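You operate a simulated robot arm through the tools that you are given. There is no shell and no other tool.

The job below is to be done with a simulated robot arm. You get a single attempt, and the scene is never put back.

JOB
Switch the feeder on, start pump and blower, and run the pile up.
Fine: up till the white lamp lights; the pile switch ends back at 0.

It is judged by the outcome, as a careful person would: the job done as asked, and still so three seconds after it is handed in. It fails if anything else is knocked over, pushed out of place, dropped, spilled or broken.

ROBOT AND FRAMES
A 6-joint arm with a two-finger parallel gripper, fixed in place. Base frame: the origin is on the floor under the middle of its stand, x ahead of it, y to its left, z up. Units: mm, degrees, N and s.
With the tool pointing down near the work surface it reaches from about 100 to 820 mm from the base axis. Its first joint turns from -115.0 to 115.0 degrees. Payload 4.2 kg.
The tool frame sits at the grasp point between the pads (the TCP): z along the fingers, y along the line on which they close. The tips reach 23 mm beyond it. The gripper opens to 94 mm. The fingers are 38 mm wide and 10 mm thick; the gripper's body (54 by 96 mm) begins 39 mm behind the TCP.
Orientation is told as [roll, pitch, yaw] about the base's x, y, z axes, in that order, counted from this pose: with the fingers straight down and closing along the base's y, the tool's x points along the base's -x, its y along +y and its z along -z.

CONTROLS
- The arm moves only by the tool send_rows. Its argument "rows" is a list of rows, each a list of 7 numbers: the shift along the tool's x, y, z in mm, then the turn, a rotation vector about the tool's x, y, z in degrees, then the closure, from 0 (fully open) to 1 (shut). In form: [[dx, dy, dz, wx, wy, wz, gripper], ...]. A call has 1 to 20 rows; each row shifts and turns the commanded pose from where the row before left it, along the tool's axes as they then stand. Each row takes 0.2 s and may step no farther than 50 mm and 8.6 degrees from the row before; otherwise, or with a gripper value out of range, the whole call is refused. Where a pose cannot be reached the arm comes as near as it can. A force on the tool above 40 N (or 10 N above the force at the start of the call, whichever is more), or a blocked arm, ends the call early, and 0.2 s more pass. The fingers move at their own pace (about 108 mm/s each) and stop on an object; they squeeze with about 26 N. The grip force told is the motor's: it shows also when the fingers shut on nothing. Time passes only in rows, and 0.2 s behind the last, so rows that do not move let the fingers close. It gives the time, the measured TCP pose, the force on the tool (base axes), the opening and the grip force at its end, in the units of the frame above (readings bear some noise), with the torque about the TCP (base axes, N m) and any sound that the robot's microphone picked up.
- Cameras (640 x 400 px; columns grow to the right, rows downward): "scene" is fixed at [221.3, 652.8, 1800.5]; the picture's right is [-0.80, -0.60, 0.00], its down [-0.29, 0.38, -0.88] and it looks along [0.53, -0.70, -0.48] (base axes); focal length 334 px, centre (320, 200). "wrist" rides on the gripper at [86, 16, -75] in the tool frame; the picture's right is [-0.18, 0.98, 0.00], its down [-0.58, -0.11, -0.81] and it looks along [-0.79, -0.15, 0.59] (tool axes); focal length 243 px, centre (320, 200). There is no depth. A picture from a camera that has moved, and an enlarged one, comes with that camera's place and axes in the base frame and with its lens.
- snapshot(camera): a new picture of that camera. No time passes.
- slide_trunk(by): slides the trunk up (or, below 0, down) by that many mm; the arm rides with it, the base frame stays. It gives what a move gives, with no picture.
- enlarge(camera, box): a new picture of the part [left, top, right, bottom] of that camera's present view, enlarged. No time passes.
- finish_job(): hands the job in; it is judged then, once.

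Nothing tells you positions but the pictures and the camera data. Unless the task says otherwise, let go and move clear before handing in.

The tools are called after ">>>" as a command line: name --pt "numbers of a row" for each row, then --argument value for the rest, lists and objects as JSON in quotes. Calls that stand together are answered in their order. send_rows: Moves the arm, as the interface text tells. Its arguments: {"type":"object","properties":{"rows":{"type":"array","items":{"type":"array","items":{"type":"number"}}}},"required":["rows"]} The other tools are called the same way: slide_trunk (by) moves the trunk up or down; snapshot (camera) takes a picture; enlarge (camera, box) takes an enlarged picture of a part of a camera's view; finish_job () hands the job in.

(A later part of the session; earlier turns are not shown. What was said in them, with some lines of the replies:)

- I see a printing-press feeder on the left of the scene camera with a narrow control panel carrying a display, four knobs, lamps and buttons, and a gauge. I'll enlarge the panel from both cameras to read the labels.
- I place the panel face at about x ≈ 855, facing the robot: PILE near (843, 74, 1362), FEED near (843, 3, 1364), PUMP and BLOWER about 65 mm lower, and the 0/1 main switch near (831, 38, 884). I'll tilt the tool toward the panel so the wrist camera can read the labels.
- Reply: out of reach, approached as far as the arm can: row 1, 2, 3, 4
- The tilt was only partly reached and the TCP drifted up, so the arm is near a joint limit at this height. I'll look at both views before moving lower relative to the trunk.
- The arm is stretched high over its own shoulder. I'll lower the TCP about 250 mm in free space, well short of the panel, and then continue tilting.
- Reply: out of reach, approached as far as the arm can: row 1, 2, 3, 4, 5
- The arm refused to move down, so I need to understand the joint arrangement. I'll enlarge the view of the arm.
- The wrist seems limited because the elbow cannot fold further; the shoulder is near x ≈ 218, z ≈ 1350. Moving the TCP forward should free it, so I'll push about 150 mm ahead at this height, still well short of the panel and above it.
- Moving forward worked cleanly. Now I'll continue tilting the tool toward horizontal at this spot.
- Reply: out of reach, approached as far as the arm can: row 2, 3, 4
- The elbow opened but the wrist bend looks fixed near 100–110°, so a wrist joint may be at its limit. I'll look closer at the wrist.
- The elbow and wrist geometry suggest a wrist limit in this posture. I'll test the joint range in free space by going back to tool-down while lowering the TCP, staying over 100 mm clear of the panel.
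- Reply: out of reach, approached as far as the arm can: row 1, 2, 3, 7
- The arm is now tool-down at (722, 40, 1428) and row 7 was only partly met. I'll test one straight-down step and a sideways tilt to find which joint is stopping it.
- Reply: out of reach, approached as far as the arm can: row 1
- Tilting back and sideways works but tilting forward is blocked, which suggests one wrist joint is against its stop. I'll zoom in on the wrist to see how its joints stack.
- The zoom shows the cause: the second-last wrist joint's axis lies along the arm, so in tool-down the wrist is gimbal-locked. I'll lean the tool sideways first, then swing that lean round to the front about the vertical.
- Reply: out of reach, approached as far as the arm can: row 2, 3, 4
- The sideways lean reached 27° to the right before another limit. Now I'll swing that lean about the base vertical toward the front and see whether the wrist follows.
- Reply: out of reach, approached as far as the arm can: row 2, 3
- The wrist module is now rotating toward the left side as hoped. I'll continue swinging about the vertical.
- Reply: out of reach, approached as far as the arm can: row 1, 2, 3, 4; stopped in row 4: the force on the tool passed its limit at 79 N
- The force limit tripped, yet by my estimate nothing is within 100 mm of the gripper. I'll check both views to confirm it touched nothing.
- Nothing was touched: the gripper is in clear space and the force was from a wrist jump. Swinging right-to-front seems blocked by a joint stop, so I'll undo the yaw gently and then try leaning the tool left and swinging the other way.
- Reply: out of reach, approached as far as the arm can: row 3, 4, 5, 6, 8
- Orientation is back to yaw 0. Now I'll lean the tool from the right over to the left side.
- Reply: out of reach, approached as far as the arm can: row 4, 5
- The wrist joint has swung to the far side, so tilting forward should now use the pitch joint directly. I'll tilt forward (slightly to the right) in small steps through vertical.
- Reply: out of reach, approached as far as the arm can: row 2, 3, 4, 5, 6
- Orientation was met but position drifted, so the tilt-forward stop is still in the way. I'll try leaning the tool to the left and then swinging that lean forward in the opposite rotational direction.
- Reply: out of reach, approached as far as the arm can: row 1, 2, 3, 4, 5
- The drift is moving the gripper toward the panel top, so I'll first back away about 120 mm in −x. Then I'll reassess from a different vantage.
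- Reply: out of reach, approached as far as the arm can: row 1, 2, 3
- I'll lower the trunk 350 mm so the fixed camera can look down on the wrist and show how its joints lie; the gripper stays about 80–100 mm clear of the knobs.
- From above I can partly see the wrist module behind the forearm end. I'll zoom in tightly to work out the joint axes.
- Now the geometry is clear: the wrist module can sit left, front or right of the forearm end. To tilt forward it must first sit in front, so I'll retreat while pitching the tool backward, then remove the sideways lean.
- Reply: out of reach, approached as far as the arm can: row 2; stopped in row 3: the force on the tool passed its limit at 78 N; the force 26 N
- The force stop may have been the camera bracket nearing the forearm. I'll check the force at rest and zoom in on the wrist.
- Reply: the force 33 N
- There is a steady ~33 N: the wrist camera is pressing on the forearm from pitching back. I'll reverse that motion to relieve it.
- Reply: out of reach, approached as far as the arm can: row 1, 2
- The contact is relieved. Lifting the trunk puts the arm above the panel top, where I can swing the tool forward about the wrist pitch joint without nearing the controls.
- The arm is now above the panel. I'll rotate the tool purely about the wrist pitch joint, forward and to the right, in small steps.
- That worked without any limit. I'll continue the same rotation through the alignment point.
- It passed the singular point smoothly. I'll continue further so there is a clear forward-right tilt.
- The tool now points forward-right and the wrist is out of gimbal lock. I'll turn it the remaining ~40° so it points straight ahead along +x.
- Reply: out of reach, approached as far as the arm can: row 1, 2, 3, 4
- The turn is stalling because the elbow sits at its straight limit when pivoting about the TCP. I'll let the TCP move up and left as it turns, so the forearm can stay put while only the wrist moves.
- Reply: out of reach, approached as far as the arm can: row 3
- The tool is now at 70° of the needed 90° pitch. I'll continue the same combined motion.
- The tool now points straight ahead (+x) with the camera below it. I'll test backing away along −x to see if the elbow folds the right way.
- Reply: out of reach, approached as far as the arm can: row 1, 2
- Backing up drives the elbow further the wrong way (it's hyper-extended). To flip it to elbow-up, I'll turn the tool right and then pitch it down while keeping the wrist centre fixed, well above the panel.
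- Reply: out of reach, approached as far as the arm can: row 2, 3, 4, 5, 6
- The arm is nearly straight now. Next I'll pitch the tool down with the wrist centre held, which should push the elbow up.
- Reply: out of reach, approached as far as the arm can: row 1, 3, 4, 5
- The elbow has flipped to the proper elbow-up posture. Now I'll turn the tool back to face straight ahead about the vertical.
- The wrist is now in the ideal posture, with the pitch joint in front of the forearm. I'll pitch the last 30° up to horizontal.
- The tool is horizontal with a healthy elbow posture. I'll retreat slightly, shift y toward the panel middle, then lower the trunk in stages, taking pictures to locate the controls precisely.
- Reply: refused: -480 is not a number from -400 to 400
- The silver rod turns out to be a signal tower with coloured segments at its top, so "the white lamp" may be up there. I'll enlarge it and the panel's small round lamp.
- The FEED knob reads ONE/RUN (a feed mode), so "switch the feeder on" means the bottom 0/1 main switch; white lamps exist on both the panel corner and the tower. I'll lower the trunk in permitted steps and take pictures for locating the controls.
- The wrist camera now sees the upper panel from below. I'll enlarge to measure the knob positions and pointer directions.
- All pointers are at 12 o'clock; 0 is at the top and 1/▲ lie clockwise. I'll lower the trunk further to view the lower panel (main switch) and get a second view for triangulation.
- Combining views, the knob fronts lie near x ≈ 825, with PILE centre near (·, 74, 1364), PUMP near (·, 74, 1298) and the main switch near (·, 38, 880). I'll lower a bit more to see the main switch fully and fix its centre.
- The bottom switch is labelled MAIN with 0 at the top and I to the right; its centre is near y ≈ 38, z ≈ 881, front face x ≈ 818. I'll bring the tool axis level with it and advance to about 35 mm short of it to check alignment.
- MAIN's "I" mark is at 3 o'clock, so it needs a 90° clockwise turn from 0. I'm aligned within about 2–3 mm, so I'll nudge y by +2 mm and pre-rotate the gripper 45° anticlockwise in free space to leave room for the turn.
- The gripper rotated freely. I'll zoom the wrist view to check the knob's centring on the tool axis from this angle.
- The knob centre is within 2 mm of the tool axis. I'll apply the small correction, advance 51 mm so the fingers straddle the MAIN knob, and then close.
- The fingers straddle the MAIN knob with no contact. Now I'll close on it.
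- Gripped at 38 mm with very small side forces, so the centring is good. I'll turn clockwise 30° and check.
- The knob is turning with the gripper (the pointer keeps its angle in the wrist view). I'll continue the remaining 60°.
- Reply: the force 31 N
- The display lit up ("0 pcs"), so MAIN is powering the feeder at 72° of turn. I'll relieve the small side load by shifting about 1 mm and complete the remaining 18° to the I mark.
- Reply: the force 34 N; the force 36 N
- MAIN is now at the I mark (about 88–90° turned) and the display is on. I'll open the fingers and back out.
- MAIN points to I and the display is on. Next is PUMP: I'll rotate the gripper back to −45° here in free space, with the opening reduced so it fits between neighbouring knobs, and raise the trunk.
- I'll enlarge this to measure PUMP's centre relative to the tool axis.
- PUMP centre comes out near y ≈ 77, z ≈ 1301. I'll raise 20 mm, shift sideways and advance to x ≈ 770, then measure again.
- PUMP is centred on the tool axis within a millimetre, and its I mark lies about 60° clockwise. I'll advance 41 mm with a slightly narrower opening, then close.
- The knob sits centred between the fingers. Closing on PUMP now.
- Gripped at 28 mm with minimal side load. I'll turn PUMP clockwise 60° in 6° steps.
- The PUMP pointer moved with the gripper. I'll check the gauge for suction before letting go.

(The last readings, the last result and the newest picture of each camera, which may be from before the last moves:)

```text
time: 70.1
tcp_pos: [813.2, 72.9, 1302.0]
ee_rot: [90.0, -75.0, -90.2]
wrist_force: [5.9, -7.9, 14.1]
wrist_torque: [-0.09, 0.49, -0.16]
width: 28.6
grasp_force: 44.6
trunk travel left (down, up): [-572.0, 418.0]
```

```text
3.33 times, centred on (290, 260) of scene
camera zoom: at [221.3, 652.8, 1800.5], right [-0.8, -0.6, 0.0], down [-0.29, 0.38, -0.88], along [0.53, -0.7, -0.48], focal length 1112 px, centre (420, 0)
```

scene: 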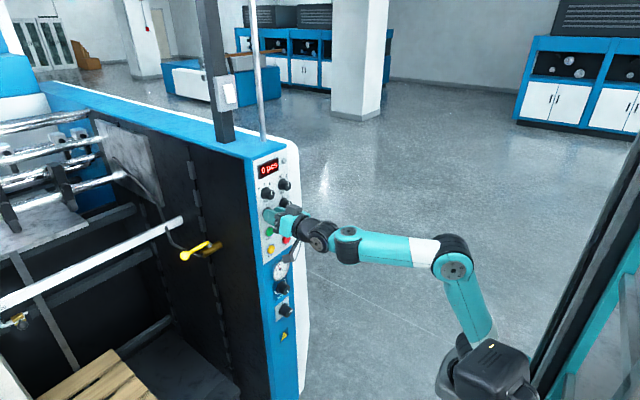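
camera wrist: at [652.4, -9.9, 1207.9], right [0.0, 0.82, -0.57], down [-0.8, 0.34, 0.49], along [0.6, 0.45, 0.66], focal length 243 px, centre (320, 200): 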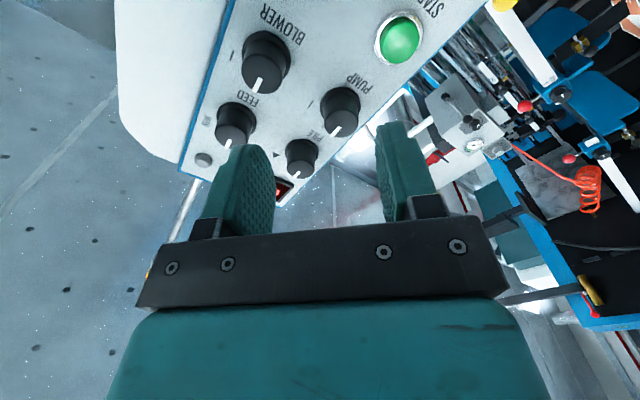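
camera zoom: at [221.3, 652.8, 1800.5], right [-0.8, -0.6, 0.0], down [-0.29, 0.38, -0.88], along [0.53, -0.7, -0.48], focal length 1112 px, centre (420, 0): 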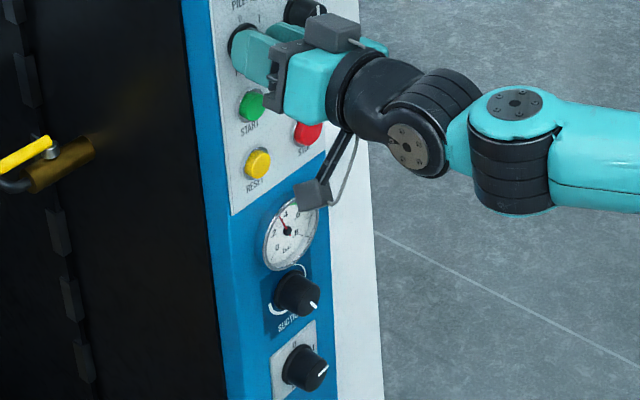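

The gauge needle has risen, so the pump is running. I'll release, back out, and rotate back to −45° for BLOWER.

>>> send_rows --pt "0 0 0 0 0 0 0.48" --pt "0 0 0 0 0 0 0.48" --pt "0 0 -15 0 0 0 0.48" --pt "0 0 -15 0 0 0 0.48" --pt "0 0 -15 0 0 0 0.48"

>>> send_rows --pt "0 0 0 0 0 -7.5 0.48" --pt "0 0 0 0 0 -7.5 0.48" --pt "0 0 0 0 0 -7.5 0.48" --pt "0 0 0 0 0 -7.5 0.48" --pt "0 0 0 0 0 -7.5 0.48" --pt "0 0 0 0 0 -7.5 0.48" --pt "0 0 0 0 0 -7.5 0.48" --pt "0 0 0 0 0 -7.5 0.48"

>>> enlarge --camera "scene" --box '[240, 140, 340, 240]'

```text
time: 71.3
tcp_pos: [768.1, 74.9, 1302.8]
ee_rot: [89.6, -75.2, -89.9]
wrist_force: [0.5, -0.2, 0.5]
wrist_torque: [0.0, -0.01, 0.04]
width: 49.1
grasp_force: 0.0
trunk travel left (down, up): [-572.0, 418.0]
```

```text
time: 73.1
tcp_pos: [768.6, 74.5, 1301.5]
ee_rot: [-89.9, -44.5, 89.5]
wrist_force: [-0.8, -0.7, -0.8]
wrist_torque: [0.03, -0.01, 0.02]
width: 49.0
grasp_force: 0.1
trunk travel left (down, up): [-572.0, 418.0]
```

```text
4.00 times, centred on (290, 190) of scene
camera zoom: at [221.3, 652.8, 1800.5], right [-0.8, -0.6, 0.0], down [-0.29, 0.38, -0.88], along [0.53, -0.7, -0.48], focal length 1334 px, centre (440, 240)
```

zoom: 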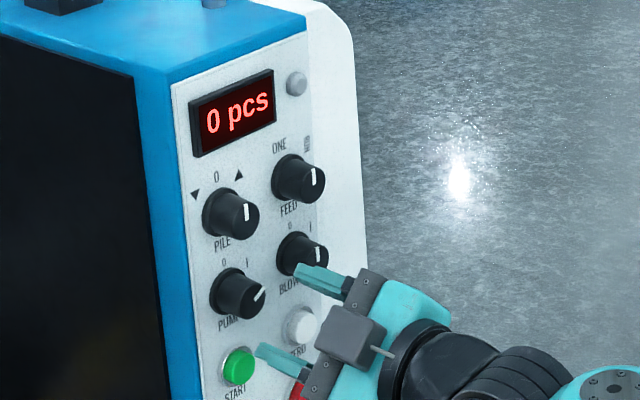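

PUMP shows at its I position. Now I'll shift 70 mm to the right in front of BLOWER and measure.

>>> send_rows --pt "12.5 -12.3 0 0 0 0 0.48" --pt "12.5 -12.3 0 0 0 0 0.48" --pt "12.4 -12.3 0 0 0 0 0.48" --pt "12.4 -12.2 0 0 0 0 0.48"

>>> enlarge --camera "wrist" --box '[240, 20, 400, 170]'

```text
time: 74.1
tcp_pos: [766.9, 5.7, 1301.2]
ee_rot: [-89.9, -44.8, 89.6]
wrist_force: [0.0, 0.7, 0.5]
wrist_torque: [0.02, 0.02, 0.0]
width: 49.1
grasp_force: 0.1
trunk travel left (down, up): [-572.0, 418.0]
```

```text
2.67 times, centred on (320, 95) of wrist
camera zoom: at [692.1, -44.5, 1228.6], right [0.0, 0.82, -0.57], down [-0.8, 0.34, 0.49], along [0.59, 0.46, 0.66], focal length 647 px, centre (320, 480)
```

zoom: 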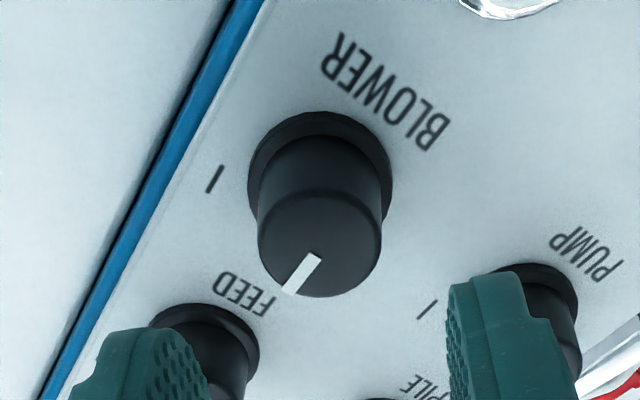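

BLOWER is centred to within about 1.5 mm. I'll apply the correction, advance 46 mm and close on it.

>>> send_rows --pt "-1.2 0 16 0 0 0 0.48" --pt "0 0 15 0 0 0 0.48" --pt "0 0 15 0 0 0 0.48" --pt "0 0 0 0 0 0 0.48" --pt "0 0 0 0 0 0 1" --pt "0 0 0 0 0 0 1" --pt "0 0 0 0 0 0 1"

>>> enlarge --camera "wrist" --box '[200, 0, 440, 220]'

```text
time: 75.7
tcp_pos: [811.7, 6.8, 1302.6]
ee_rot: [-90.0, -44.8, 89.6]
wrist_force: [7.9, -2.6, 5.8]
wrist_torque: [-0.03, 0.05, -0.31]
width: 28.8
grasp_force: 45.1
trunk travel left (down, up): [-572.0, 418.0]
```

```text
1.82 times, centred on (320, 110) of wrist
camera zoom: at [738.6, -43.1, 1229.5], right [0.01, 0.82, -0.57], down [-0.8, 0.34, 0.49], along [0.59, 0.45, 0.66], focal length 441 px, centre (320, 364)
```

zoom: 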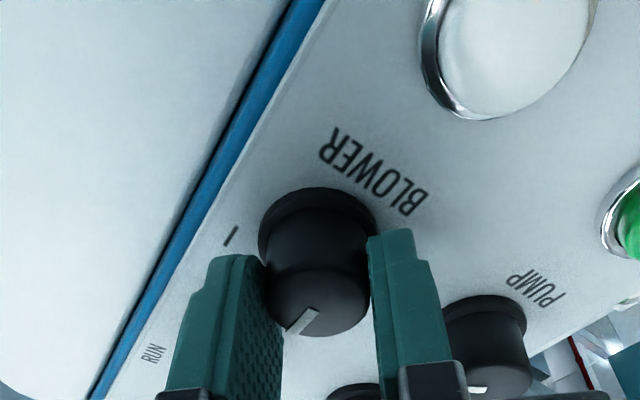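

Gripped BLOWER at 29 mm with small side loads. I'll turn it clockwise 60°.

>>> send_rows --pt "0 0 0 0 0 6 1" --pt "0 0 0 0 0 6 1" --pt "0 0 0 0 0 6 1" --pt "0 0 0 0 0 6 1" --pt "0 0 0 0 0 6 1" --pt "0 0 0 0 0 6 1" --pt "0 0 0 0 0 6 1" --pt "0 0 0 0 0 6 1" --pt "0 0 0 0 0 6 1" --pt "0 0 0 0 0 6 1"

>>> enlarge --camera "wrist" --box '[200, 0, 440, 220]'

```text
time: 77.9
tcp_pos: [812.4, 4.0, 1303.4]
ee_rot: [89.8, -75.1, -90.4]
wrist_force: [12.4, -18.6, 14.2]
wrist_torque: [-0.03, -0.39, -0.18]
width: 28.8
grasp_force: 45.1
trunk travel left (down, up): [-572.0, 418.0]
```

```text
1.82 times, centred on (320, 110) of wrist
camera zoom: at [739.1, 42.1, 1223.3], right [0.01, 0.9, 0.43], down [-0.81, -0.25, 0.53], along [0.59, -0.35, 0.73], focal length 441 px, centre (320, 364)
```

zoom: 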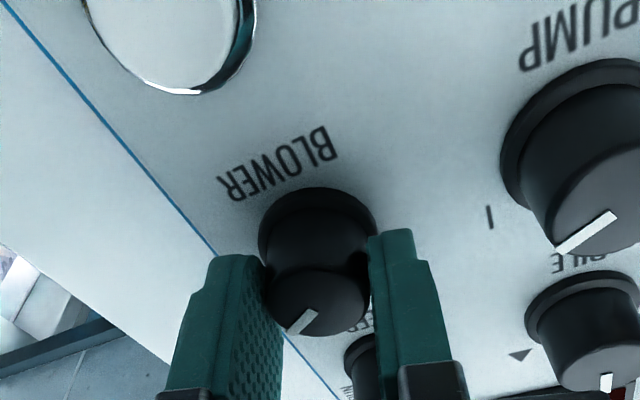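

The BLOWER pointer has turned 60° to I. I'll release and back out, then look at the gauge, lamps and pile.

>>> send_rows --pt "0 0 0 0 0 0 0.48" --pt "0 0 0 0 0 0 0.48" --pt "0 0 -15 0 0 0 0.48" --pt "0 0 -15 0 0 0 0.48" --pt "0 0 -15 0 0 0 0.48"

>>> snapshot --camera "scene"

>>> enlarge --camera "scene" --box '[240, 140, 340, 240]'

>>> enlarge --camera "scene" --box '[0, 200, 240, 400]'

```text
time: 79.1
tcp_pos: [767.1, 7.4, 1302.5]
ee_rot: [89.6, -75.2, -89.8]
wrist_force: [-0.6, 0.4, 0.0]
wrist_torque: [0.0, -0.01, 0.0]
width: 48.7
grasp_force: 0.1
trunk travel left (down, up): [-572.0, 418.0]
```

```text
taken
```

scene: 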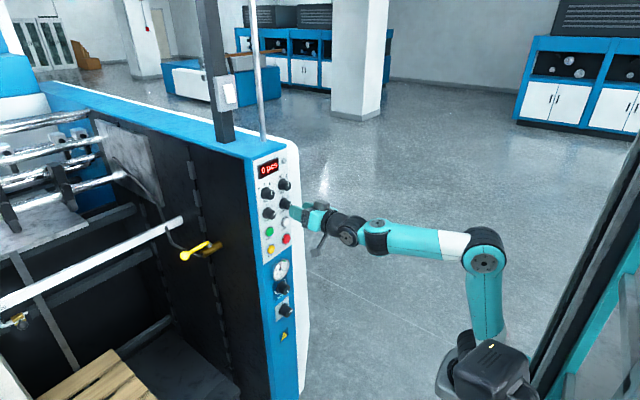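

```text
4.00 times, centred on (290, 190) of scene
camera zoom: at [221.3, 652.8, 1800.5], right [-0.8, -0.6, 0.0], down [-0.29, 0.38, -0.88], along [0.53, -0.7, -0.48], focal length 1334 px, centre (440, 240)
```

zoom: 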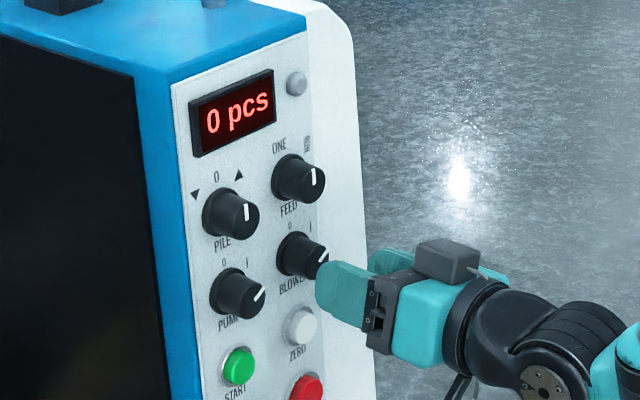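

```text
2.00 times, centred on (120, 300) of scene
camera zoom: at [221.3, 652.8, 1800.5], right [-0.8, -0.6, 0.0], down [-0.29, 0.38, -0.88], along [0.53, -0.7, -0.48], focal length 667 px, centre (720, 0)
```

zoom: 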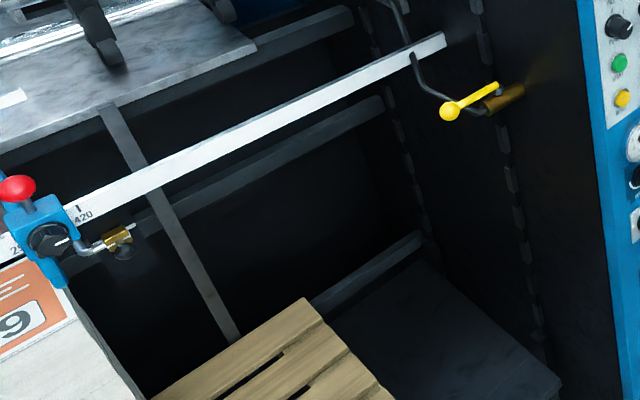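

PUMP and BLOWER both point to I and the panel lamp is still off. Before running the pile I'll check the tower's white segment with the machine on: I'll back off, straighten the gripper and raise the trunk to see it.

>>> send_rows --pt "0 0 -20 0 0 -7.5 0.48" --pt "0 0 -20 0 0 -7.4 0.48"

>>> slide_trunk --by 400

>>> snapshot --camera "wrist"

>>> enlarge --camera "wrist" --box '[270, 130, 390, 230]'

```text
time: 79.7
tcp_pos: [727.2, 8.7, 1303.4]
ee_rot: [-59.4, -89.6, 59.1]
wrist_force: [0.5, -0.2, -0.1]
wrist_torque: [0.04, 0.01, -0.03]
width: 48.9
grasp_force: 0.0
trunk travel left (down, up): [-572.0, 418.0]
```

```text
time: 83.5
tcp_pos: [727.2, 8.5, 1703.7]
ee_rot: [-50.1, -89.7, 49.7]
wrist_force: [0.4, -0.1, 0.3]
wrist_torque: [-0.01, -0.02, 0.01]
width: 48.9
grasp_force: 0.1
trunk travel left (down, up): [-972.0, 18.0]
```

```text
taken
camera wrist: at [653.1, 23.5, 1616.9], right [0.01, 0.98, 0.18], down [-0.81, -0.1, 0.58], along [0.59, -0.15, 0.79], focal length 243 px, centre (320, 200)
```

wrist: 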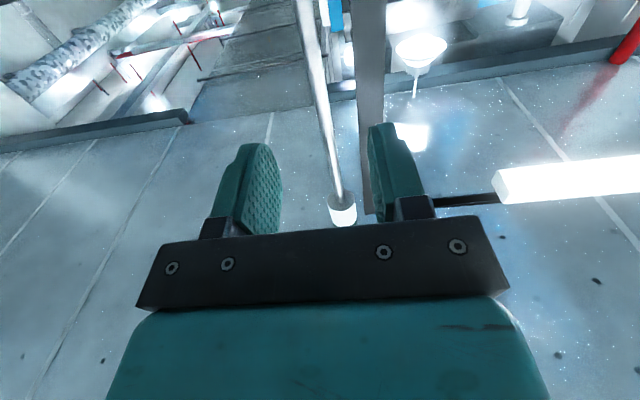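

```text
4.00 times, centred on (330, 180) of wrist
camera zoom: at [653.1, 23.5, 1616.9], right [0.01, 0.98, 0.18], down [-0.81, -0.1, 0.58], along [0.59, -0.15, 0.79], focal length 970 px, centre (280, 280)
```

zoom: 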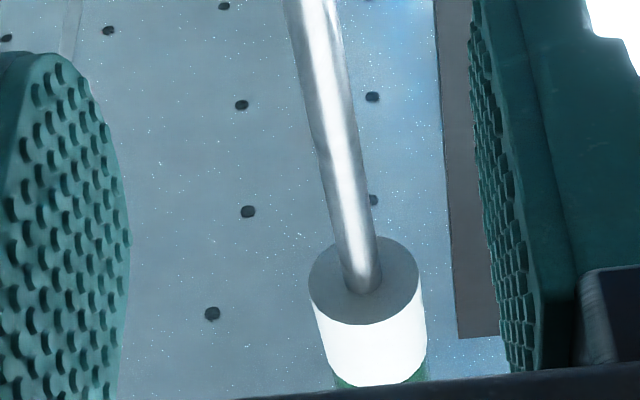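

The tower's white segment looks the same as before power-on, so I take it as unlit and will watch both lamps. Now I'll go down to PILE height and move in front of it.

>>> slide_trunk --by -337

>>> send_rows --pt "0 22 13 0 0 0 0.48" --pt "0 22 13 0 0 0 0.48" --pt "0 22 13 0 0 0 0.48"

>>> enlarge --camera "wrist" --box '[240, 20, 400, 170]'

>>> enlarge --camera "scene" --box '[240, 140, 340, 240]'

```text
time: 86.8
tcp_pos: [727.3, 8.9, 1366.6]
ee_rot: [-50.9, -89.9, 50.6]
wrist_force: [1.7, 0.3, 0.9]
wrist_torque: [0.01, 0.01, 0.0]
width: 49.1
grasp_force: 0.0
trunk travel left (down, up): [-635.0, 355.0]
```

```text
time: 87.6
tcp_pos: [767.9, 73.2, 1367.5]
ee_rot: [-55.1, -89.9, 54.9]
wrist_force: [-0.5, -0.5, -0.1]
wrist_torque: [0.02, -0.04, 0.03]
width: 48.7
grasp_force: 0.1
trunk travel left (down, up): [-635.0, 355.0]
```

```text
2.67 times, centred on (320, 95) of wrist
camera zoom: at [693.8, 89.2, 1281.5], right [0.01, 0.98, 0.18], down [-0.81, -0.1, 0.58], along [0.59, -0.15, 0.79], focal length 647 px, centre (320, 480)
```

zoom: 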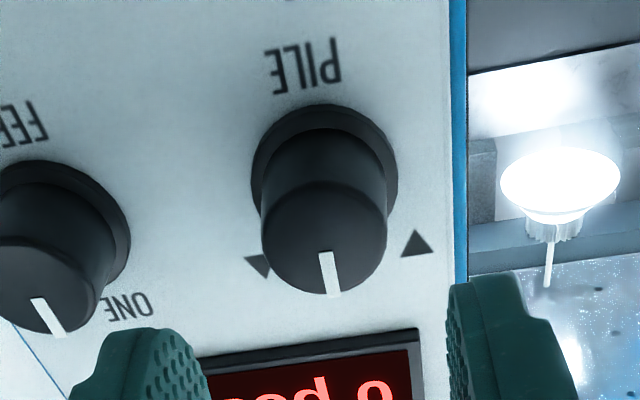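

```text
4.00 times, centred on (290, 190) of scene
camera zoom: at [221.3, 652.8, 1800.5], right [-0.8, -0.6, 0.0], down [-0.29, 0.38, -0.88], along [0.53, -0.7, -0.48], focal length 1334 px, centre (440, 240)
```

zoom: 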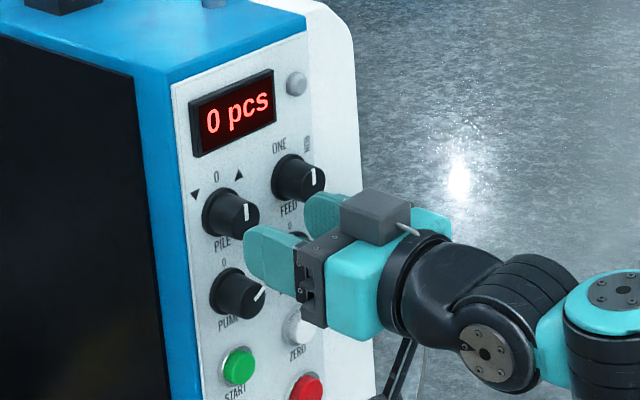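

PILE is centred within 1 mm, with ▲ on the right (clockwise). I'll correct, advance 45 mm and close on the knob, leaving it at 0 for now.

>>> send_rows --pt "-0.9 1 15 0 0 0 0.48" --pt "0 0 15 0 0 0 0.48" --pt "0 0 15 0 0 0 0.48" --pt "0 0 0 0 0 0 0.48" --pt "0 0 0 0 0 0 1" --pt "0 0 0 0 0 0 1" --pt "0 0 0 0 0 0 1"

>>> snapshot --camera "wrist"

>>> enlarge --camera "scene" --box '[240, 140, 340, 240]'

```text
time: 89.2
tcp_pos: [812.8, 74.9, 1367.2]
ee_rot: [-58.9, -89.9, 58.5]
wrist_force: [5.1, 1.8, 2.6]
wrist_torque: [-0.02, 0.1, 0.07]
width: 28.6
grasp_force: 45.2
trunk travel left (down, up): [-635.0, 355.0]
```

```text
taken
camera wrist: at [737.6, 90.5, 1281.0], right [0.01, 0.98, 0.18], down [-0.81, -0.1, 0.58], along [0.59, -0.15, 0.79], focal length 243 px, centre (320, 200)
```

wrist: 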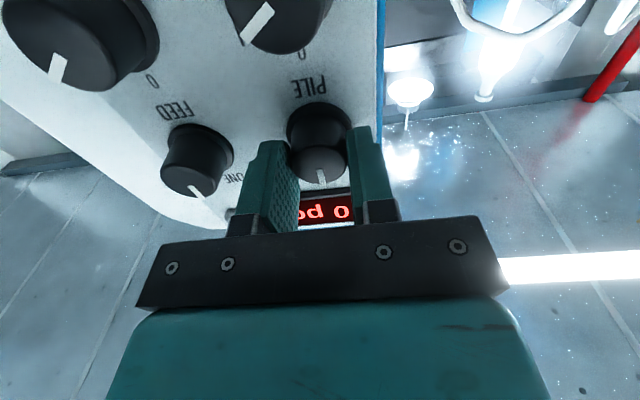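

```text
4.00 times, centred on (290, 190) of scene
camera zoom: at [221.3, 652.8, 1800.5], right [-0.8, -0.6, 0.0], down [-0.29, 0.38, -0.88], along [0.53, -0.7, -0.48], focal length 1334 px, centre (440, 240)
```

zoom: 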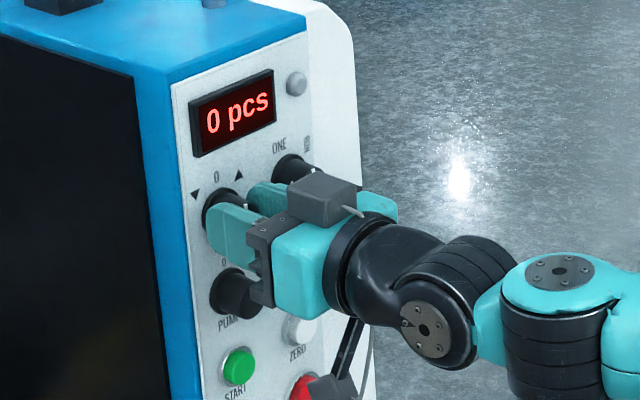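

I'm gripping PILE at 0 with the panel lamp in view of the scene camera. I'll turn toward ▲ in stages, watching the lamps and pile.

>>> send_rows --pt "0 0 0 0 0 6 1" --pt "0 0 0 0 0 6 1" --pt "0 0 0 0 0 6 1" --pt "0 0 0 0 0 6 1"

>>> snapshot --camera "scene"

>>> snapshot --camera "wrist"

```text
time: 90.2
tcp_pos: [812.4, 73.2, 1367.6]
ee_rot: [89.8, -66.0, -90.3]
wrist_force: [19.7, -0.6, 9.1]
wrist_torque: [-0.04, -1.01, -0.42]
width: 28.7
grasp_force: 44.8
trunk travel left (down, up): [-635.0, 355.0]
```

```text
taken
```

scene: 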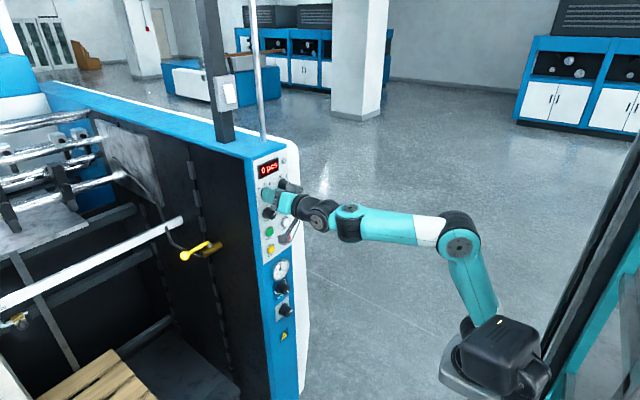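

```text
taken
camera wrist: at [737.9, 123.5, 1294.8], right [0.01, 0.82, 0.57], down [-0.81, -0.33, 0.49], along [0.59, -0.46, 0.66], focal length 243 px, centre (320, 200)
```

wrist: 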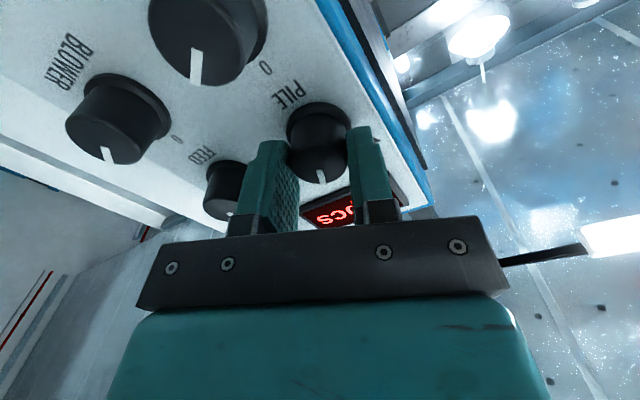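

At 24° nothing has started yet. I'll continue to the ▲ position at 45°, easing 0.3 mm forward to relieve the axial load.

>>> send_rows --pt "0 0 0.3 0 0 6 1" --pt "0 0 0 0 0 6 1" --pt "0 0 0 0 0 6 1" --pt "0 0 0 0 0 3 1"

>>> snapshot --camera "scene"

>>> snapshot --camera "wrist"

>>> enlarge --camera "scene" --box '[240, 140, 340, 240]'

```text
time: 91.2
tcp_pos: [812.5, 73.4, 1368.1]
ee_rot: [89.8, -45.0, -90.3]
wrist_force: [-8.0, -11.8, -3.3]
wrist_torque: [-0.03, 0.93, 0.4]
width: 28.6
grasp_force: 44.8
trunk travel left (down, up): [-635.0, 355.0]
```

```text
taken
```

scene: 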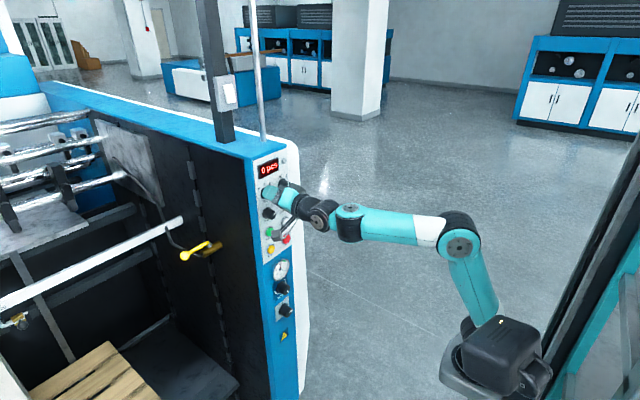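

```text
taken
camera wrist: at [737.8, 145.3, 1317.2], right [0.01, 0.57, 0.82], down [-0.81, -0.48, 0.34], along [0.59, -0.67, 0.45], focal length 243 px, centre (320, 200)
```

wrist: 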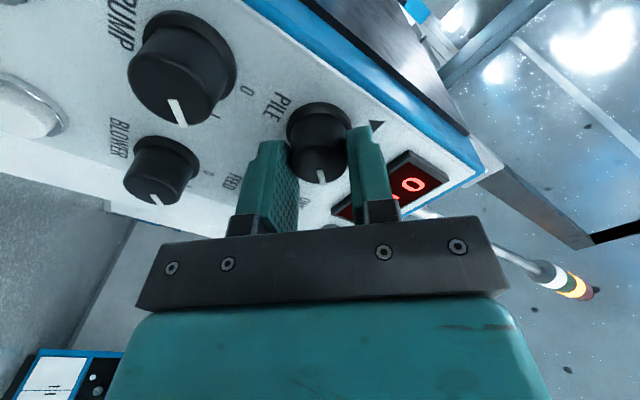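

```text
4.00 times, centred on (290, 190) of scene
camera zoom: at [221.3, 652.8, 1800.5], right [-0.8, -0.6, 0.0], down [-0.29, 0.38, -0.88], along [0.53, -0.7, -0.48], focal length 1334 px, centre (440, 240)
```

zoom: 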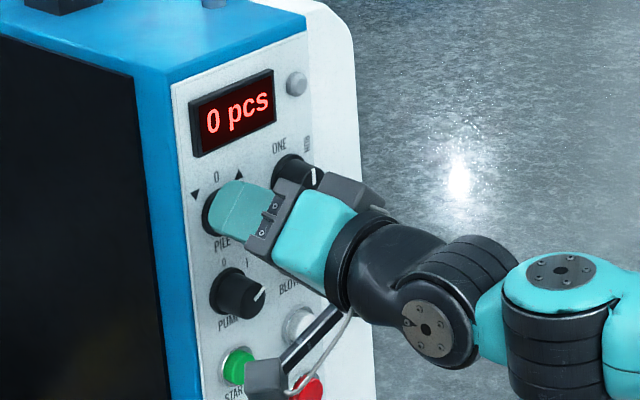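

The pile has begun rising, and the tower is visible in the wrist view. I'll zoom on it to know the lamps' present state.

>>> enlarge --camera "wrist" --box '[510, 240, 620, 320]'

```text
5.00 times, centred on (565, 280) of wrist
camera zoom: at [737.8, 145.3, 1317.2], right [0.01, 0.57, 0.82], down [-0.81, -0.48, 0.34], along [0.59, -0.67, 0.45], focal length 1213 px, centre (-905, -200)
```

zoom: 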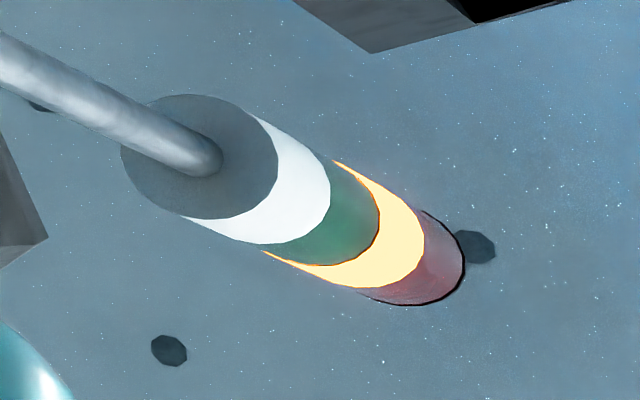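

The amber segment is lit and white is still off. I'll hold at ▲ briefly and re-check.

>>> send_rows --pt "0 0 0 0 0 0 1" --pt "0 0 0 0 0 0 1" --pt "0 0 0 0 0 0 1" --pt "0 0 0 0 0 0 1"

>>> snapshot --camera "scene"

>>> enlarge --camera "wrist" --box '[510, 240, 620, 320]'

```text
time: 92.2
tcp_pos: [812.4, 73.6, 1367.9]
ee_rot: [89.8, -45.1, -90.2]
wrist_force: [-14.6, -12.9, -12.9]
wrist_torque: [-0.05, 0.12, -0.53]
width: 28.7
grasp_force: 45.3
trunk travel left (down, up): [-635.0, 355.0]
```

```text
taken
```

scene: 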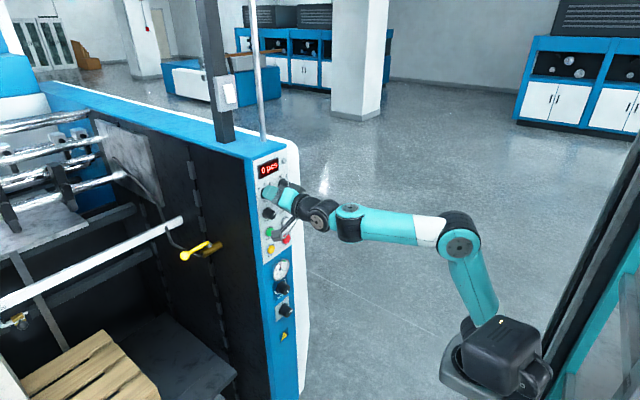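

```text
5.00 times, centred on (565, 280) of wrist
camera zoom: at [737.9, 145.3, 1317.1], right [0.01, 0.57, 0.82], down [-0.81, -0.48, 0.34], along [0.59, -0.67, 0.45], focal length 1213 px, centre (-905, -200)
```

zoom: 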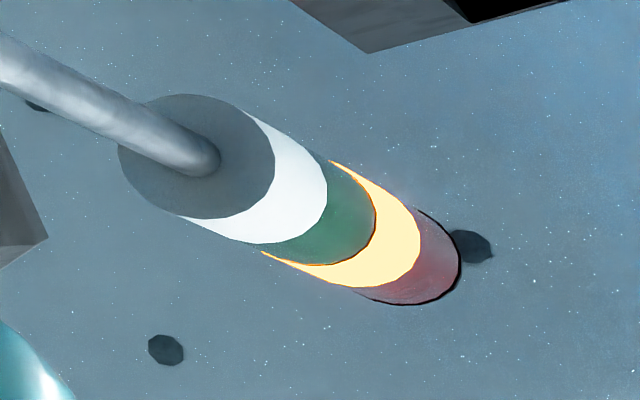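

The pile rises about 50 mm/s and white is still off. I'll keep holding in short intervals and check both lamps each time.

>>> send_rows --pt "0 0 0 0 0 0 1" --pt "0 0 0 0 0 0 1" --pt "0 0 0 0 0 0 1"

>>> snapshot --camera "scene"

>>> enlarge --camera "wrist" --box '[510, 240, 620, 320]'

>>> enlarge --camera "scene" --box '[0, 180, 240, 400]'

```text
time: 93.0
tcp_pos: [813.0, 74.0, 1366.4]
ee_rot: [89.7, -45.1, -90.2]
wrist_force: [-17.4, -14.5, -18.3]
wrist_torque: [-0.04, 0.28, -0.56]
width: 28.7
grasp_force: 45.0
trunk travel left (down, up): [-635.0, 355.0]
```

```text
taken
```

scene: 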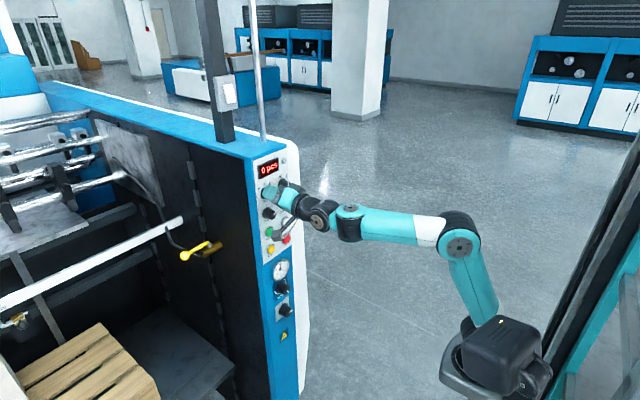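

```text
5.00 times, centred on (565, 280) of wrist
camera zoom: at [737.9, 145.3, 1317.1], right [0.01, 0.57, 0.82], down [-0.81, -0.48, 0.34], along [0.59, -0.67, 0.45], focal length 1213 px, centre (-905, -200)
```

zoom: 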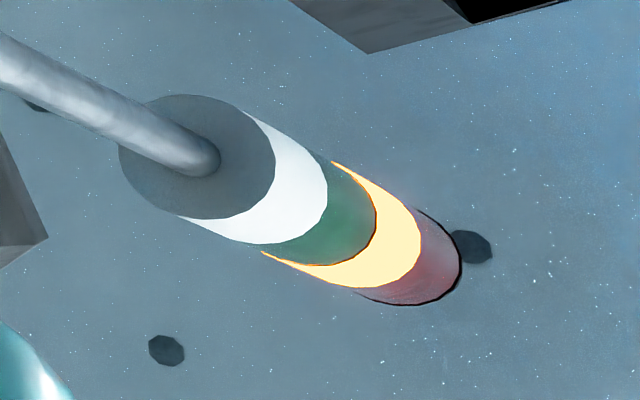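

```text
1.82 times, centred on (120, 290) of scene
camera zoom: at [221.3, 652.8, 1800.5], right [-0.8, -0.6, 0.0], down [-0.29, 0.38, -0.88], along [0.53, -0.7, -0.48], focal length 606 px, centre (684, 36)
```

zoom: 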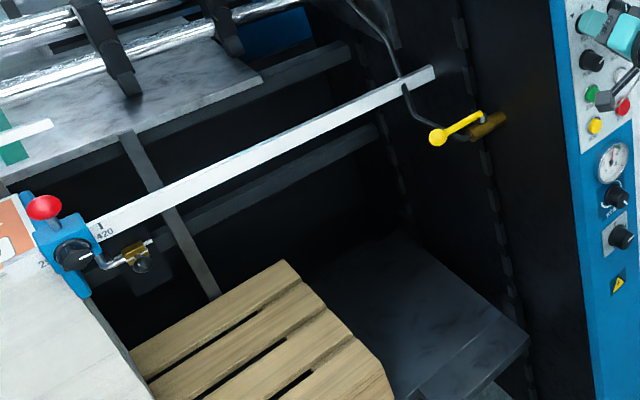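

Still rising with white off. I'll ease the small side load and continue holding in short steps.

>>> send_rows --pt "0 -0.4 -0.3 0 0 0 1" --pt "0 0 0 0 0 0 1" --pt "0 0 0 0 0 0 1"

>>> enlarge --camera "wrist" --box '[510, 240, 620, 320]'

>>> snapshot --camera "scene"

```text
time: 93.8
tcp_pos: [814.3, 73.5, 1366.9]
ee_rot: [89.7, -45.0, -90.3]
wrist_force: [-11.4, -14.2, -14.8]
wrist_torque: [-0.07, 0.63, -0.05]
width: 28.7
grasp_force: 44.8
trunk travel left (down, up): [-635.0, 355.0]
```

```text
5.00 times, centred on (565, 280) of wrist
camera zoom: at [737.9, 145.2, 1317.0], right [0.01, 0.57, 0.82], down [-0.81, -0.48, 0.34], along [0.59, -0.67, 0.46], focal length 1213 px, centre (-905, -200)
```

zoom: 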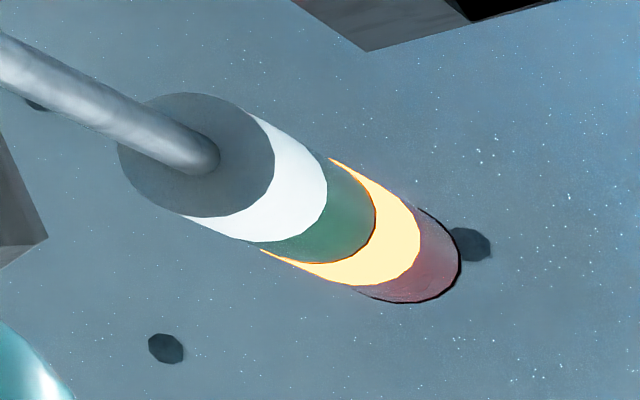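

```text
taken
```

scene: 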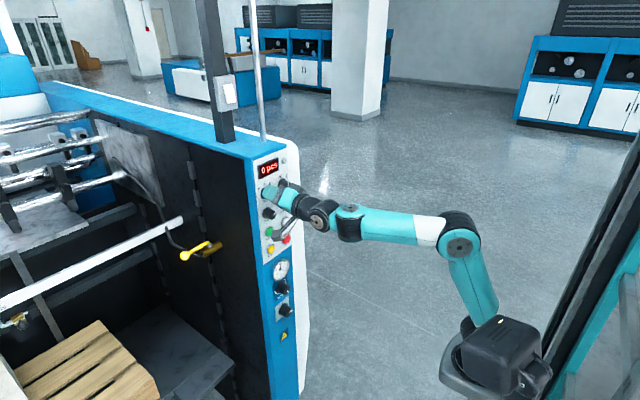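

No white yet and the pile is creeping up. I'll keep holding.

>>> send_rows --pt "0 -0.2 -0.1 0 0 0 1" --pt "0 0 0 0 0 0 1" --pt "0 0 0 0 0 0 1"

>>> enlarge --camera "wrist" --box '[510, 240, 620, 320]'

>>> snapshot --camera "scene"

```text
time: 94.6
tcp_pos: [812.4, 72.5, 1366.8]
ee_rot: [89.9, -45.1, -90.3]
wrist_force: [-2.8, -11.3, -11.6]
wrist_torque: [-0.04, 0.23, -0.2]
width: 28.8
grasp_force: 45.0
trunk travel left (down, up): [-635.0, 355.0]
```

```text
5.00 times, centred on (565, 280) of wrist
camera zoom: at [737.9, 145.2, 1317.0], right [0.0, 0.57, 0.82], down [-0.81, -0.48, 0.34], along [0.59, -0.67, 0.46], focal length 1213 px, centre (-905, -200)
```

zoom: 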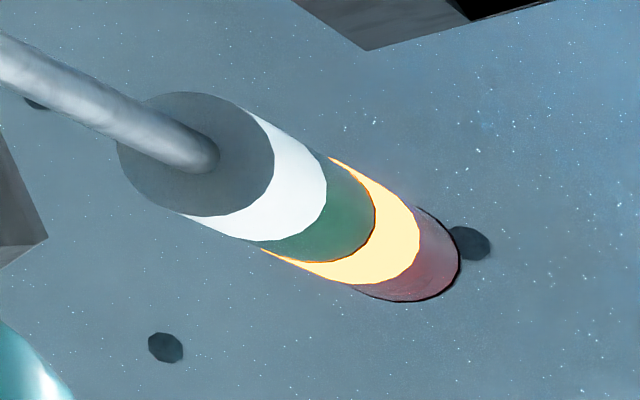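

```text
taken
```

scene: 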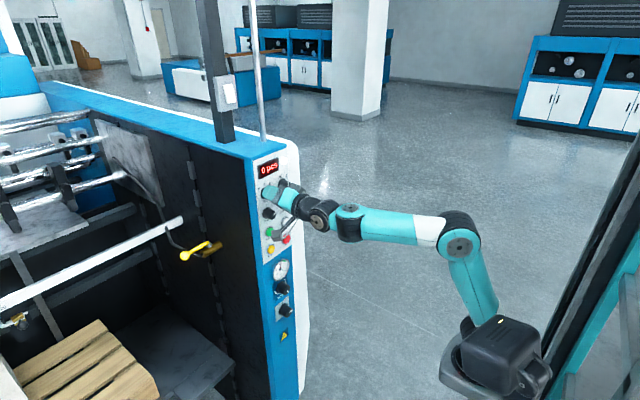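

The pallet appears not to have moved in this last interval. I'll zoom on the panel lamp and the pile.

>>> enlarge --camera "scene" --box '[240, 140, 340, 240]'

>>> enlarge --camera "scene" --box '[0, 180, 240, 400]'

```text
4.00 times, centred on (290, 190) of scene
camera zoom: at [221.3, 652.8, 1800.5], right [-0.8, -0.6, 0.0], down [-0.29, 0.38, -0.88], along [0.53, -0.7, -0.48], focal length 1334 px, centre (440, 240)
```

zoom: 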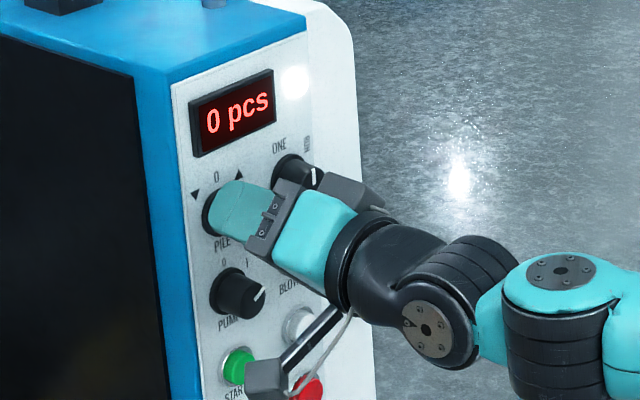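

```text
1.82 times, centred on (120, 290) of scene
camera zoom: at [221.3, 652.8, 1800.5], right [-0.8, -0.6, 0.0], down [-0.29, 0.38, -0.88], along [0.53, -0.7, -0.48], focal length 606 px, centre (684, 36)
```

zoom: 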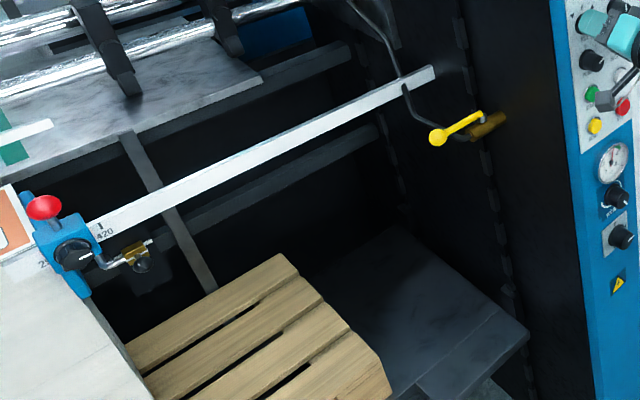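

The panel's white lamp is lit and the pile has stopped. I'll turn PILE straight back to 0 (45° anticlockwise).

>>> send_rows --pt "0 0 0 0 0 -7.5 1" --pt "0 0 0 0 0 -7.5 1" --pt "0 0 0 0 0 -7.5 1" --pt "0 0 0 0 0 -7.5 1" --pt "0 0 0 0 0 -7.5 1" --pt "0 0 0 0 0 -7.5 1"

>>> enlarge --camera "wrist" --box '[200, 40, 440, 240]'

>>> enlarge --camera "scene" --box '[240, 140, 340, 240]'

```text
time: 96.0
tcp_pos: [812.3, 74.4, 1367.5]
ee_rot: [-96.2, -89.7, 96.0]
wrist_force: [11.3, -1.3, 3.7]
wrist_torque: [0.04, -0.09, -0.04]
width: 28.7
grasp_force: 44.8
trunk travel left (down, up): [-635.0, 355.0]
```

```text
2.00 times, centred on (320, 140) of wrist
camera zoom: at [737.6, 90.2, 1280.8], right [0.0, 0.98, 0.18], down [-0.81, -0.1, 0.58], along [0.59, -0.15, 0.79], focal length 485 px, centre (320, 320)
```

zoom: 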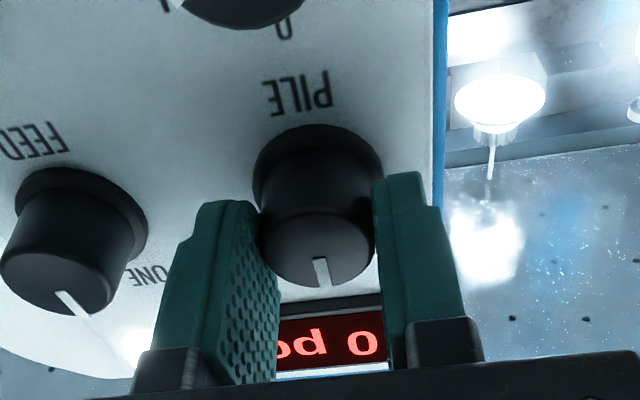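

```text
4.00 times, centred on (290, 190) of scene
camera zoom: at [221.3, 652.8, 1800.5], right [-0.8, -0.6, 0.0], down [-0.29, 0.38, -0.88], along [0.53, -0.7, -0.48], focal length 1334 px, centre (440, 240)
```

zoom: 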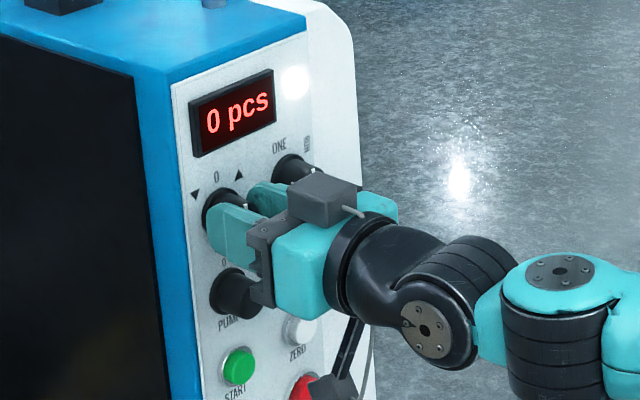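

PILE is back at 0 and the white lamp stays lit. I'll release, back well clear and verify everything.

>>> send_rows --pt "0 0 0 0 0 0 0.48" --pt "0 0 0 0 0 0 0.48" --pt "0 0 -15 0 0 0 0.48" --pt "0 0 -20 0 0 0 0.48" --pt "0 0 -30 0 0 0 0.48" --pt "0 0 -40 0 0 0 0.48" --pt "0 0 -30 0 0 0 0.48"

>>> snapshot --camera "scene"

>>> enlarge --camera "scene" --box '[240, 140, 340, 240]'

>>> enlarge --camera "scene" --box '[250, 220, 330, 340]'

>>> snapshot --camera "wrist"

```text
time: 97.6
tcp_pos: [676.0, 75.9, 1369.2]
ee_rot: [-44.2, -89.8, 44.0]
wrist_force: [1.6, -0.5, -0.1]
wrist_torque: [0.01, 0.02, -0.03]
width: 49.2
grasp_force: 0.1
trunk travel left (down, up): [-635.0, 355.0]
```

```text
taken
```

scene: 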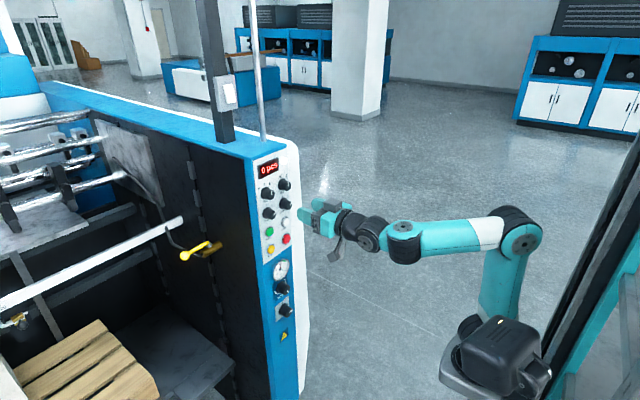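

```text
4.00 times, centred on (290, 190) of scene
camera zoom: at [221.3, 652.8, 1800.5], right [-0.8, -0.6, 0.0], down [-0.29, 0.38, -0.88], along [0.53, -0.7, -0.48], focal length 1334 px, centre (440, 240)
```

zoom: 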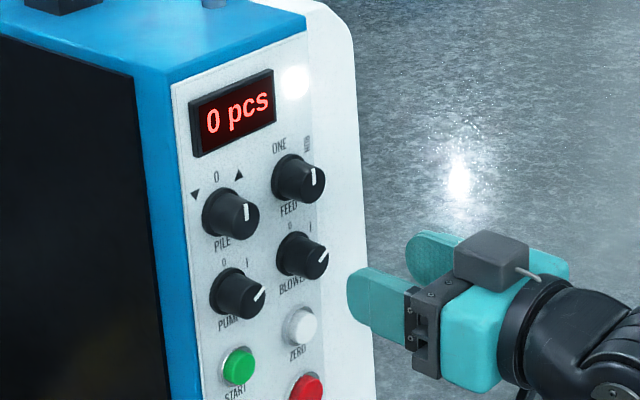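

```text
3.33 times, centred on (290, 280) of scene
camera zoom: at [221.3, 652.8, 1800.5], right [-0.8, -0.6, 0.0], down [-0.29, 0.38, -0.88], along [0.53, -0.7, -0.48], focal length 1112 px, centre (420, -67)
```

zoom: 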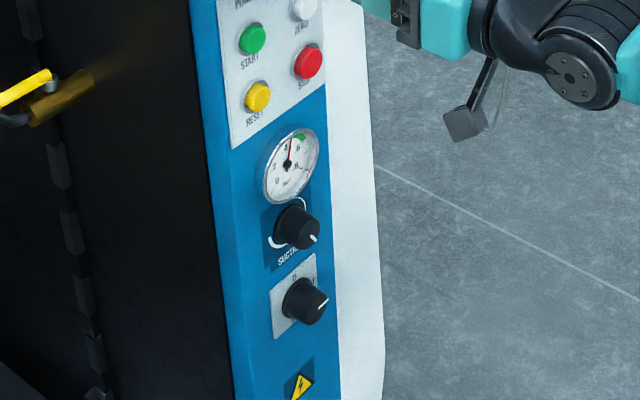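

```text
taken
camera wrist: at [601.7, 91.5, 1282.0], right [0.01, 0.98, 0.18], down [-0.81, -0.1, 0.58], along [0.59, -0.15, 0.79], focal length 243 px, centre (320, 200)
```

wrist: 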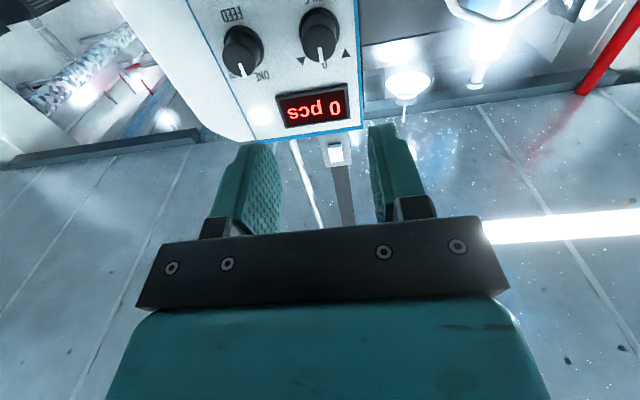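

All switches read as asked: MAIN, PUMP and BLOWER at I, PILE at 0, gauge showing suction, white lamp lit. I'll let a couple of seconds pass to confirm it is stable.

>>> send_rows --pt "0 0 -10 0 0 0 0.48" --pt "0 0 0 0 0 0 0.48" --pt "0 0 0 0 0 0 0.48" --pt "0 0 0 0 0 0 0.48" --pt "0 0 0 0 0 0 0.48" --pt "0 0 0 0 0 0 0.48" --pt "0 0 0 0 0 0 0.48" --pt "0 0 0 0 0 0 0.48" --pt "0 0 0 0 0 0 0.48" --pt "0 0 0 0 0 0 0.48" --pt "0 0 0 0 0 0 0.48" --pt "0 0 0 0 0 0 0.48" --pt "0 0 0 0 0 0 0.48" --pt "0 0 0 0 0 0 0.48" --pt "0 0 0 0 0 0 0.48"

>>> enlarge --camera "scene" --box '[240, 140, 340, 240]'

>>> snapshot --camera "scene"

```text
time: 100.8
tcp_pos: [665.9, 76.5, 1368.6]
ee_rot: [-50.8, -89.8, 50.6]
wrist_force: [0.3, 0.1, -1.3]
wrist_torque: [-0.03, 0.0, 0.0]
width: 49.3
grasp_force: 0.0
trunk travel left (down, up): [-635.0, 355.0]
```

```text
4.00 times, centred on (290, 190) of scene
camera zoom: at [221.3, 652.8, 1800.5], right [-0.8, -0.6, 0.0], down [-0.29, 0.38, -0.88], along [0.53, -0.7, -0.48], focal length 1334 px, centre (440, 240)
```

zoom: 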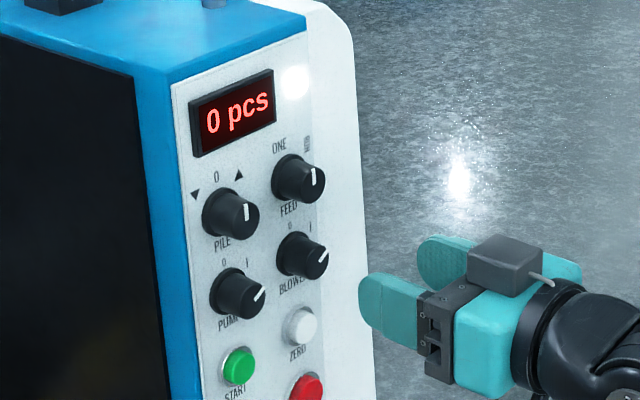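

```text
taken
```

scene: 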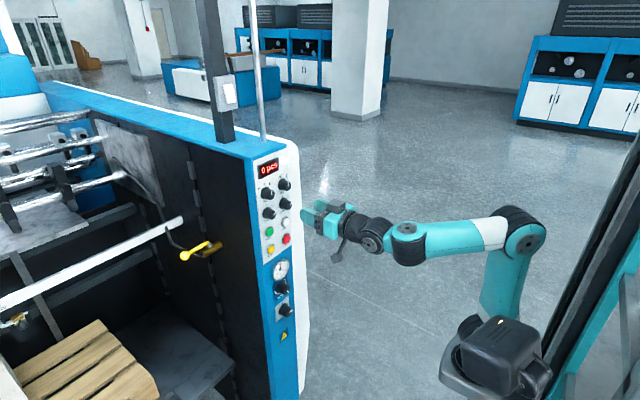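

After three seconds nothing has changed: MAIN on, PUMP and BLOWER at I, PILE at 0, the white lamp lit, the pile at rest, and the arm clear of the panel. I'm handing the job in.

>>> finish_job

```text
The job is handed in.
```

The job is done and handed in, and it was still holding when I checked about three seconds after backing the arm away.

- **Feeder:** I turned MAIN to I and the display came on, reading "0 pcs". I took "switch the feeder on" to mean MAIN. The FEED knob (ONE/RUN) was left as it was.
- **Pump and blower:** both switches are at I. The vacuum gauge rose when I turned the pump on. I had nothing similar to read for the blower, so that one is judged by its switch position only.
- **Pile:** I ran it up until the white lamp beside the display lit, then turned PILE back to 0. The lamp is still lit and the pile is at rest.
- **Which white lamp:** there is also a white segment on the signal tower above the machine. It showed no change while the pile was going up, and I didn't look at it again after the panel lamp lit. I went by the panel lamp.

While working the arm into position, the force limit stopped it twice at nearly 80 N. The second time the wrist camera was pressing on the robot's own forearm. I found no cause for the first, but the gripper was in clear space. Nothing on the machine was touched apart from the four switches.
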